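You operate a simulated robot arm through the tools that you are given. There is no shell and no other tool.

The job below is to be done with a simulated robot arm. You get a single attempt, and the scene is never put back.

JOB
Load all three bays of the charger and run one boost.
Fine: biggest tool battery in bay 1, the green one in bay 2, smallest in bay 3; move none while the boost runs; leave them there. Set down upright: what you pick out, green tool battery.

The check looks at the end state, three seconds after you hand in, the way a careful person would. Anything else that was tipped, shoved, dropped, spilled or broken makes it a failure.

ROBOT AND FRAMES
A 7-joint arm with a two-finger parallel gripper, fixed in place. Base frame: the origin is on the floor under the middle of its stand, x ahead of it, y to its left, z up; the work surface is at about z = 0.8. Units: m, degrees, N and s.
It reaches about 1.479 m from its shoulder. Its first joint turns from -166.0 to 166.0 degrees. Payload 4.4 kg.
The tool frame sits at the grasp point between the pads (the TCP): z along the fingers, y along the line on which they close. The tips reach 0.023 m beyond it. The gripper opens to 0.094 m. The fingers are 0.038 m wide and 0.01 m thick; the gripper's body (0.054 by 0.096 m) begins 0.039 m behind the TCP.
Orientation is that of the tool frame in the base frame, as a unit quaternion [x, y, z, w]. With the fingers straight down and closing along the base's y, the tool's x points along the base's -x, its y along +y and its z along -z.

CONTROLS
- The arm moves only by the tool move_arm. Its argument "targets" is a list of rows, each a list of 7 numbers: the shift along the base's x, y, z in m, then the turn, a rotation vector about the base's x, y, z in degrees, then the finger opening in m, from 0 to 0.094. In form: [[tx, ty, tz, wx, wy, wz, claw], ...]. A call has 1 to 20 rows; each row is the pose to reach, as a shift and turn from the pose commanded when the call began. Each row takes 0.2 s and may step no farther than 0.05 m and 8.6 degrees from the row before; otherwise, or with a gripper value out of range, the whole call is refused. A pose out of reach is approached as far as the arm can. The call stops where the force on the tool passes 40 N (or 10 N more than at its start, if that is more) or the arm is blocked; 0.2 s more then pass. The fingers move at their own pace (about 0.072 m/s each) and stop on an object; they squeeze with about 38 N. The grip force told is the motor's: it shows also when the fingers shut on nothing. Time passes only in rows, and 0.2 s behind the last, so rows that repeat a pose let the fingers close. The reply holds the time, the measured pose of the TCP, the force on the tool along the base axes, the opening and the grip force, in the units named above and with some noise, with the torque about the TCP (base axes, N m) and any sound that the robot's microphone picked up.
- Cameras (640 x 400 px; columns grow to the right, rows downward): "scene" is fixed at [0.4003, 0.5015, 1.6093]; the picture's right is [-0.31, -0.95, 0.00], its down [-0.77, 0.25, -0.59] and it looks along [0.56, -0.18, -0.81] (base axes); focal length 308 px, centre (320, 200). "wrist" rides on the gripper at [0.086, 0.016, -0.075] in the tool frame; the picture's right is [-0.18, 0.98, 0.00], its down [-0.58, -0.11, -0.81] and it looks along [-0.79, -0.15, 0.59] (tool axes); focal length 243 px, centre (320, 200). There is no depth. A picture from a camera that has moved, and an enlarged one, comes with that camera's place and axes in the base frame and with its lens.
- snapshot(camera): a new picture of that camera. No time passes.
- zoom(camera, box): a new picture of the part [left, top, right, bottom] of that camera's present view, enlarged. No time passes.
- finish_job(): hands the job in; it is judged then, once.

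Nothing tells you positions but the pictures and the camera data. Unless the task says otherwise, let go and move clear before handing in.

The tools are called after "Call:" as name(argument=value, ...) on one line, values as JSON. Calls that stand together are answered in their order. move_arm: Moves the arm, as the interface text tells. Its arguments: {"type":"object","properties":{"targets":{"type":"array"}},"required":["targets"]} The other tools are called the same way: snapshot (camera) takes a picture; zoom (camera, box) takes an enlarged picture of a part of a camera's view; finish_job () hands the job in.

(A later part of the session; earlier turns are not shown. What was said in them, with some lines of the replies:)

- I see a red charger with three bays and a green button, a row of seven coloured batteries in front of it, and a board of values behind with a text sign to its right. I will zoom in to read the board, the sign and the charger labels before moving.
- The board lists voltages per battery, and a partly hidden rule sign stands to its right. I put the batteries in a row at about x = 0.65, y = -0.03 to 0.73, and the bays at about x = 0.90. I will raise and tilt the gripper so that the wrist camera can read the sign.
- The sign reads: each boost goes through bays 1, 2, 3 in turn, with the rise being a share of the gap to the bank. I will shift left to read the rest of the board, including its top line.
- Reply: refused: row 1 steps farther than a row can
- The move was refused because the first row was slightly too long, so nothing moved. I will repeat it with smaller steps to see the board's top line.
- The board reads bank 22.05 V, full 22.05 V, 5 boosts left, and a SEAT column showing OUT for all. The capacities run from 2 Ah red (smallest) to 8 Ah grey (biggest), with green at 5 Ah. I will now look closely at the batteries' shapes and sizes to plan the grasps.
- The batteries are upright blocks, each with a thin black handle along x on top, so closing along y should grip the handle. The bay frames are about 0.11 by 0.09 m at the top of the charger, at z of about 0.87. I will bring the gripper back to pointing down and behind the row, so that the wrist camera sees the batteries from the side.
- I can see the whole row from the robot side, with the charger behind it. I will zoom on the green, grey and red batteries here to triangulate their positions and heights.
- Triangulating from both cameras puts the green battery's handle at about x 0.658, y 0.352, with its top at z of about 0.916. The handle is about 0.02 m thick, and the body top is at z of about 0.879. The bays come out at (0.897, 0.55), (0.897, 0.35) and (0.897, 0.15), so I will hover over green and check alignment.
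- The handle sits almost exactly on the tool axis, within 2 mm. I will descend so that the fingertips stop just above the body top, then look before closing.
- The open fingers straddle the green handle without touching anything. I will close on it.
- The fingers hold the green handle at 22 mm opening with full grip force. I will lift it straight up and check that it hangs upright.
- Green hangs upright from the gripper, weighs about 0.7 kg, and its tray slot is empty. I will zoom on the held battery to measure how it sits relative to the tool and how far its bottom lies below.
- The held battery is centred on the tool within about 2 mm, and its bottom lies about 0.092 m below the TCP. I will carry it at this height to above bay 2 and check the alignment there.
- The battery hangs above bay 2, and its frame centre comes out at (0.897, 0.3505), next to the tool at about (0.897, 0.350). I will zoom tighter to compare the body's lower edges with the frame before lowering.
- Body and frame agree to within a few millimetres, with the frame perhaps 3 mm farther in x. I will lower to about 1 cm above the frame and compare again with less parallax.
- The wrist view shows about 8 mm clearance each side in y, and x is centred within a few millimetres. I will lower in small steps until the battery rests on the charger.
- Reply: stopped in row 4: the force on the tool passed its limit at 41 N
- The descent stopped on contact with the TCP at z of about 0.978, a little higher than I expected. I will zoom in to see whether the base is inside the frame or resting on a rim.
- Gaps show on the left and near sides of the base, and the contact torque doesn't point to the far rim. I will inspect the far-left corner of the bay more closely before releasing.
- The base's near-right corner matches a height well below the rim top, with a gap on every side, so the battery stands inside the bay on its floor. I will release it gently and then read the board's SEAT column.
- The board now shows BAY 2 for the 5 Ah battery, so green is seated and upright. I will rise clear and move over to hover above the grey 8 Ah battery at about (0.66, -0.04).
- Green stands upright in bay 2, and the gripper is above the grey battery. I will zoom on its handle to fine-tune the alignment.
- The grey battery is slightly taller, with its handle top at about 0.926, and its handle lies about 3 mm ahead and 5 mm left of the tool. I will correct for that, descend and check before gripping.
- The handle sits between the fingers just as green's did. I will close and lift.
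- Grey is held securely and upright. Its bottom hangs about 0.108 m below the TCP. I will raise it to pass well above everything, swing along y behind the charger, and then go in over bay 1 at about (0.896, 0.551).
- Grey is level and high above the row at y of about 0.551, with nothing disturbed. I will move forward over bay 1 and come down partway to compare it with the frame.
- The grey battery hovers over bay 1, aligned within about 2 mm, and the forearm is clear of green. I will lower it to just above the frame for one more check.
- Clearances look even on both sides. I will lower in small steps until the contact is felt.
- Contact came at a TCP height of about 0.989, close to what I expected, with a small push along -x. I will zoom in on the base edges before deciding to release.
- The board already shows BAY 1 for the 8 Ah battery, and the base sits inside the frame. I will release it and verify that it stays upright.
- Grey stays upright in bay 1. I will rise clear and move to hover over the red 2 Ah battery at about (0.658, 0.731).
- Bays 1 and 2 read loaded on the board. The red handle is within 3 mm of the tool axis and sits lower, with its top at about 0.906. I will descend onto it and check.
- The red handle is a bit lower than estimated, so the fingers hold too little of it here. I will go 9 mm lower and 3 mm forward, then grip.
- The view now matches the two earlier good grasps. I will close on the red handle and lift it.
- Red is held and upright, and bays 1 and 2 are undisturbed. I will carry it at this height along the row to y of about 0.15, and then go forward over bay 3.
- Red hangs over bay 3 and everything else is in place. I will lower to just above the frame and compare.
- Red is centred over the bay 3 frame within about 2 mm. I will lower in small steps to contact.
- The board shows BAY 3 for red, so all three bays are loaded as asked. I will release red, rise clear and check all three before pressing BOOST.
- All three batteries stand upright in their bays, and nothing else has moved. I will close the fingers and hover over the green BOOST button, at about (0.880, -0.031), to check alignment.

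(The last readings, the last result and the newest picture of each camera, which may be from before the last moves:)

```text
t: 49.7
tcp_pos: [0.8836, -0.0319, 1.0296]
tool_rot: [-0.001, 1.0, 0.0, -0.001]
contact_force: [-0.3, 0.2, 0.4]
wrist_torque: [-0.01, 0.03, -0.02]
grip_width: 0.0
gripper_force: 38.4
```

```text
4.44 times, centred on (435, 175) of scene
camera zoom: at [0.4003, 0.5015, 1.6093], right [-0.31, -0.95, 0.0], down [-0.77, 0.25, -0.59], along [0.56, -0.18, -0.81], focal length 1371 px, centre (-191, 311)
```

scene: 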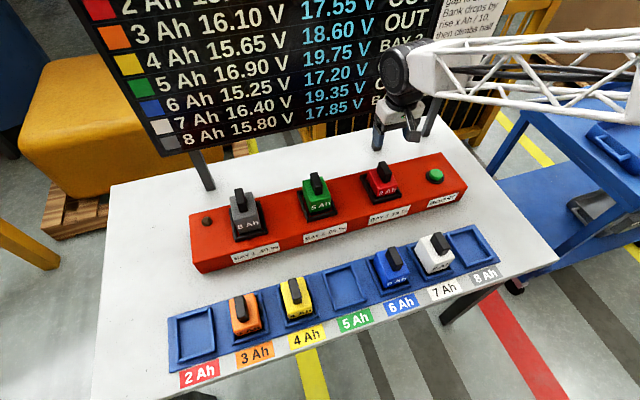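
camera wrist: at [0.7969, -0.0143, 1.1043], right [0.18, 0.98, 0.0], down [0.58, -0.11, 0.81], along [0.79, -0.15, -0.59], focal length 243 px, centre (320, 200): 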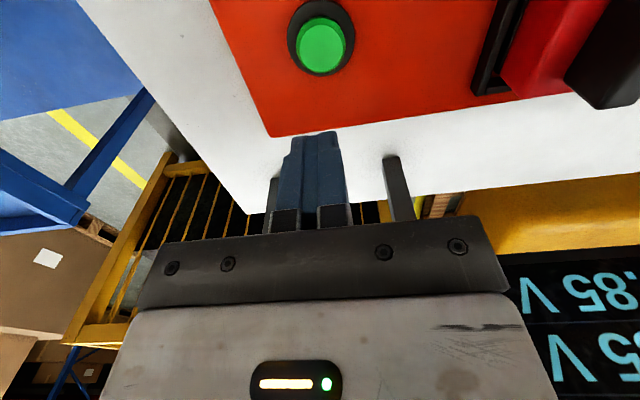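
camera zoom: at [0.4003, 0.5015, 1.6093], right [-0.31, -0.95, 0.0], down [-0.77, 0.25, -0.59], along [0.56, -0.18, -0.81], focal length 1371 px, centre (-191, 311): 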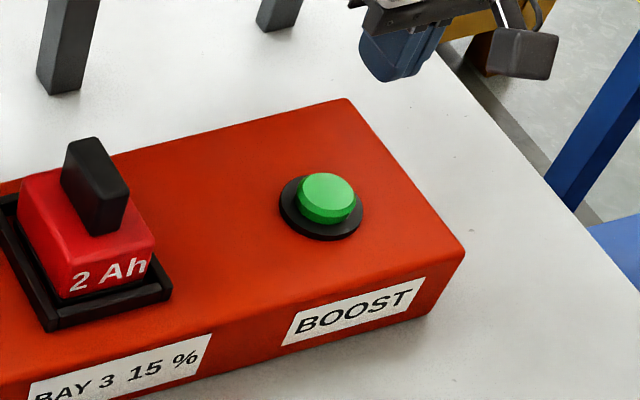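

The tool axis meets the button centre within 2 mm, and its top is at about z = 0.894. I will go down to just above it before making a single slow press.

Call:
move_arm(targets=[[-0.002, 0.001, -0.04, 0, 0, 0, 0.0], [-0.002, 0.001, -0.08, 0, 0, 0, 0.0], [-0.002, 0.001, -0.1, 0, 0, 0, 0.0], [-0.002, 0.001, -0.106, 0, 0, 0, 0.0], [-0.002, 0.001, -0.106, 0, 0, 0, 0.0]])

Call:
zoom(camera="scene", box=[390, 130, 480, 220])

Call:
snapshot(camera="wrist")

```text
t: 50.9
tcp_pos: [0.8804, -0.0307, 0.9233]
tool_rot: [0.0, 1.0, 0.001, 0.0]
contact_force: [-0.1, 0.6, -0.7]
wrist_torque: [0.0, 0.0, 0.01]
grip_width: 0.0003
gripper_force: 38.2
```

```text
4.44 times, centred on (435, 175) of scene
camera zoom: at [0.4003, 0.5015, 1.6093], right [-0.31, -0.95, 0.0], down [-0.77, 0.25, -0.59], along [0.56, -0.18, -0.81], focal length 1371 px, centre (-191, 311)
```

zoom: 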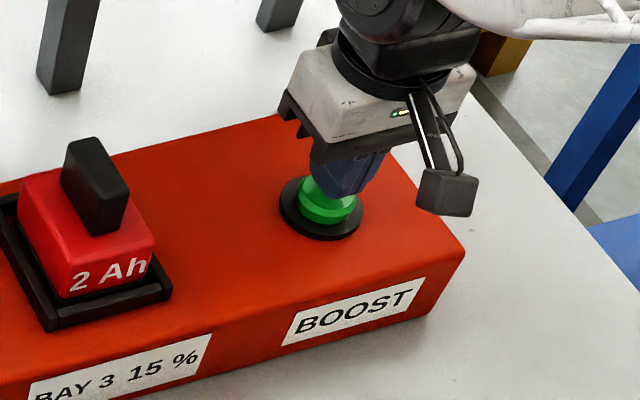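

```text
taken
camera wrist: at [0.7934, -0.0129, 0.9989], right [0.18, 0.98, 0.0], down [0.58, -0.11, 0.81], along [0.79, -0.15, -0.59], focal length 243 px, centre (320, 200)
```

wrist: 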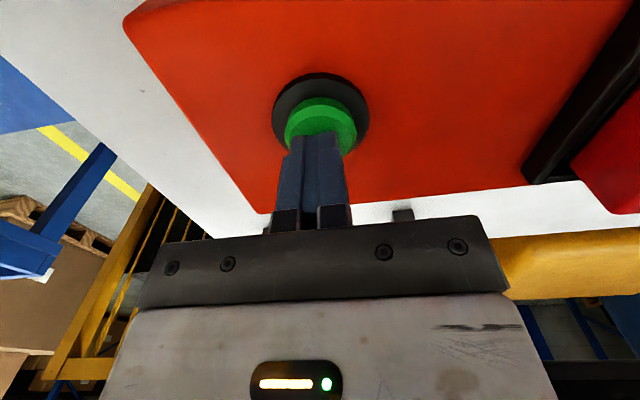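

The closed fingertips sit just over the button's centre. I will now press it down slowly, once.

Call:
move_arm(targets=[[0, 0, -0.003, 0, 0, 0, 0.0], [0, 0, -0.006, 0, 0, 0, 0.0], [0, 0, -0.008, 0, 0, 0, 0.0], [0, 0, -0.01, 0, 0, 0, 0.0], [0, 0, -0.012, 0, 0, 0, 0.0]])

Call:
snapshot(camera="scene")

```text
t: 52.1
tcp_pos: [0.8786, -0.0315, 0.9107]
tool_rot: [-0.001, 1.0, 0.0, 0.001]
contact_force: [-3.4, -0.3, 8.9]
wrist_torque: [-0.02, 0.13, 0.02]
grip_width: 0.0
gripper_force: 38.2
```

```text
taken
```

scene: 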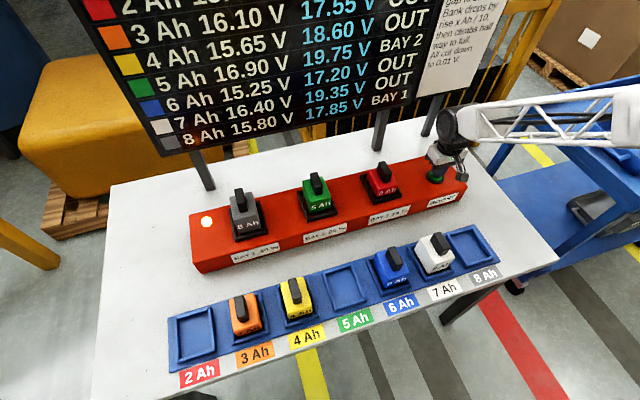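

The lamp at the left end of the charger lit up, so the boost is running. I will lift straight off the button and wait without touching anything.

Call:
move_arm(targets=[[0, 0, 0.02, 0, 0, 0, 0.0], [0, 0, 0.06, 0, 0, 0, 0.0], [0, 0, 0.1, 0, 0, 0, 0.0], [0, 0, 0.14, 0, 0, 0, 0.0], [0, 0, 0.14, 0, 0, 0, 0.0]])

Call:
snapshot(camera="scene")

Call:
zoom(camera="scene", box=[60, 0, 440, 160])

```text
t: 53.3
tcp_pos: [0.8768, -0.0306, 1.0488]
tool_rot: [0.0, 1.0, 0.001, -0.002]
contact_force: [0.1, -0.4, 0.2]
wrist_torque: [0.01, -0.01, 0.0]
grip_width: 0.0002
gripper_force: 37.4
```

```text
taken
```

scene: 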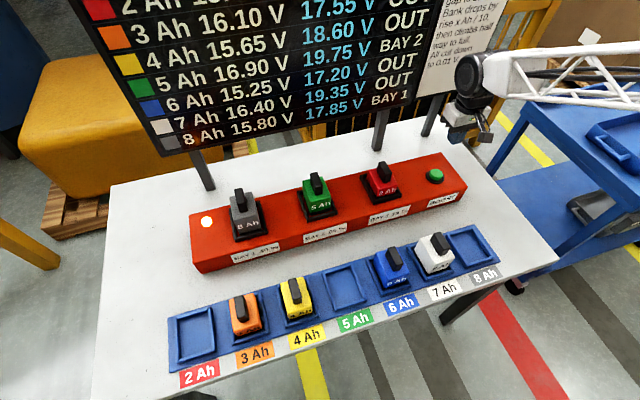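

```text
1.68 times, centred on (250, 80) of scene
camera zoom: at [0.4003, 0.5015, 1.6093], right [-0.31, -0.95, 0.0], down [-0.77, 0.25, -0.59], along [0.56, -0.18, -0.81], focal length 520 px, centre (438, 402)
```

zoom: 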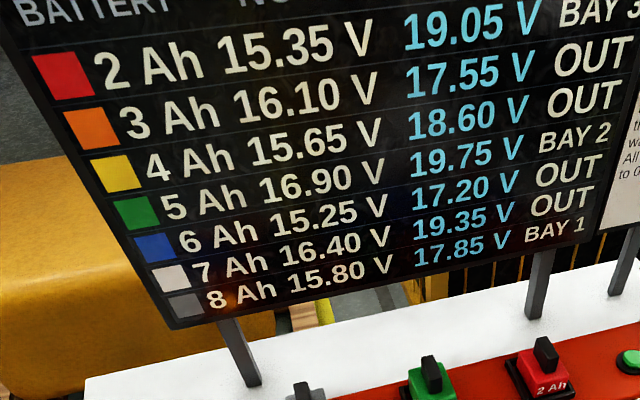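

The lamp is still lit and the voltages haven't changed yet, so the boost is still going. I will hold the arm still and let time pass.

Call:
move_arm(targets=[[0, 0, 0, 0, 0, 0, 0.0], [0, 0, 0, 0, 0, 0, 0.0], [0, 0, 0, 0, 0, 0, 0.0], [0, 0, 0, 0, 0, 0, 0.0], [0, 0, 0, 0, 0, 0, 0.0], [0, 0, 0, 0, 0, 0, 0.0], [0, 0, 0, 0, 0, 0, 0.0], [0, 0, 0, 0, 0, 0, 0.0], [0, 0, 0, 0, 0, 0, 0.0], [0, 0, 0, 0, 0, 0, 0.0], [0, 0, 0, 0, 0, 0, 0.0], [0, 0, 0, 0, 0, 0, 0.0], [0, 0, 0, 0, 0, 0, 0.0], [0, 0, 0, 0, 0, 0, 0.0], [0, 0, 0, 0, 0, 0, 0.0]])

Call:
snapshot(camera="scene")

Call:
zoom(camera="scene", box=[60, 0, 440, 160])

```text
t: 56.5
tcp_pos: [0.8767, -0.0308, 1.0486]
tool_rot: [0.0, 1.0, 0.001, 0.0]
contact_force: [0.1, 0.2, 0.5]
wrist_torque: [0.02, -0.01, 0.01]
grip_width: 0.0002
gripper_force: 38.3
```

```text
taken
```

scene: 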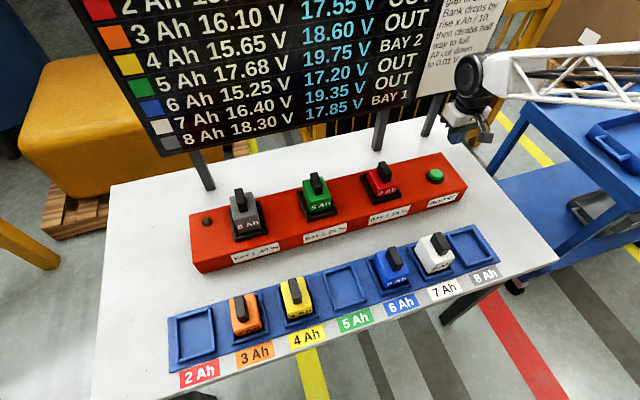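

```text
1.68 times, centred on (250, 80) of scene
camera zoom: at [0.4003, 0.5015, 1.6093], right [-0.31, -0.95, 0.0], down [-0.77, 0.25, -0.59], along [0.56, -0.18, -0.81], focal length 520 px, centre (438, 402)
```

zoom: 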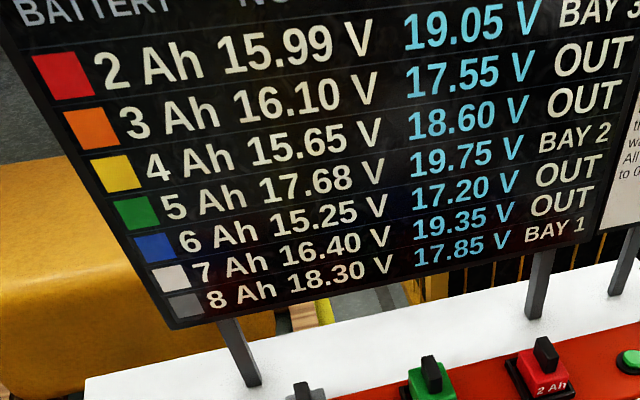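

The lamp is off and the board updated once: 8 Ah at 18.30 V, 5 Ah at 17.68 V, and 2 Ah at 15.99 V, all still in their bays. One last close look at the table before handing in.

Call:
zoom(camera="scene", box=[180, 150, 480, 280])

Call:
zoom(camera="scene", box=[160, 210, 510, 390])

```text
2.13 times, centred on (330, 215) of scene
camera zoom: at [0.4003, 0.5015, 1.6093], right [-0.31, -0.95, 0.0], down [-0.77, 0.25, -0.59], along [0.56, -0.18, -0.81], focal length 658 px, centre (299, 168)
```

zoom: 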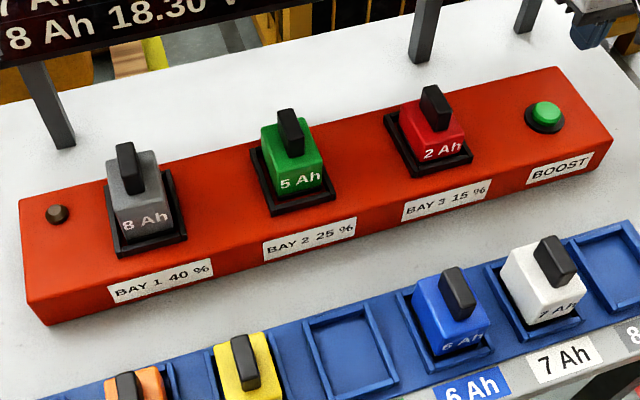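

```text
1.83 times, centred on (335, 300) of scene
camera zoom: at [0.4003, 0.5015, 1.6093], right [-0.31, -0.95, 0.0], down [-0.77, 0.25, -0.59], along [0.56, -0.18, -0.81], focal length 564 px, centre (293, 17)
```

zoom: 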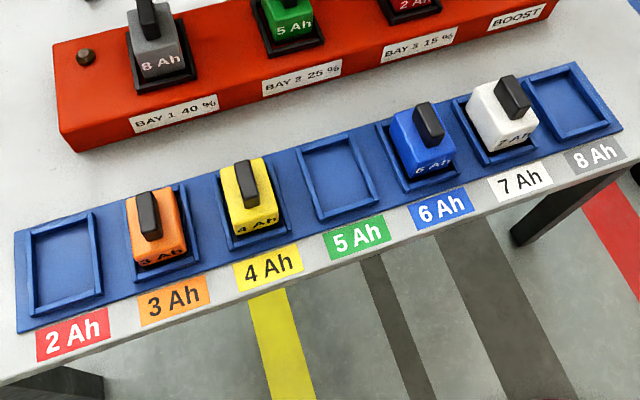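

Grey 8 Ah is in bay 1, green 5 Ah in bay 2 and red 2 Ah in bay 3, all upright. The other four batteries are untouched, the single boost is complete and the gripper is clear, so I am handing the job in.

Call:
finish_job()

```text
The job is handed in.
```

All three bays are loaded, and one boost ran to completion before I handed the job in.

| Bay | Battery | Voltage before | Voltage after |
|---|---|---|---|
| 1 | Grey, 8 Ah (biggest) | 15.80 V | 18.30 V |
| 2 | Green, 5 Ah | 16.90 V | 17.68 V |
| 3 | Red, 2 Ah (smallest) | 15.35 V | 15.99 V |

- **Size:** I took biggest and smallest by the Ah ratings. The heights agreed: grey stood tallest and red shortest of the three I moved.
- **Boost:** I pressed the button once. The charger lamp came on, then went off, and the board's voltages updated once. No battery was moved while the lamp was lit.
- **End state:** All three batteries stand upright in their bays. The other four batteries are untouched in their trays. The gripper is empty and clear of the table.

None of the three is at the board's WANTED voltage. Grey is above its 17.85 V, while green (19.75 V) and red (19.05 V) are below theirs. The job didn't ask for those values, so I left it at one boost.
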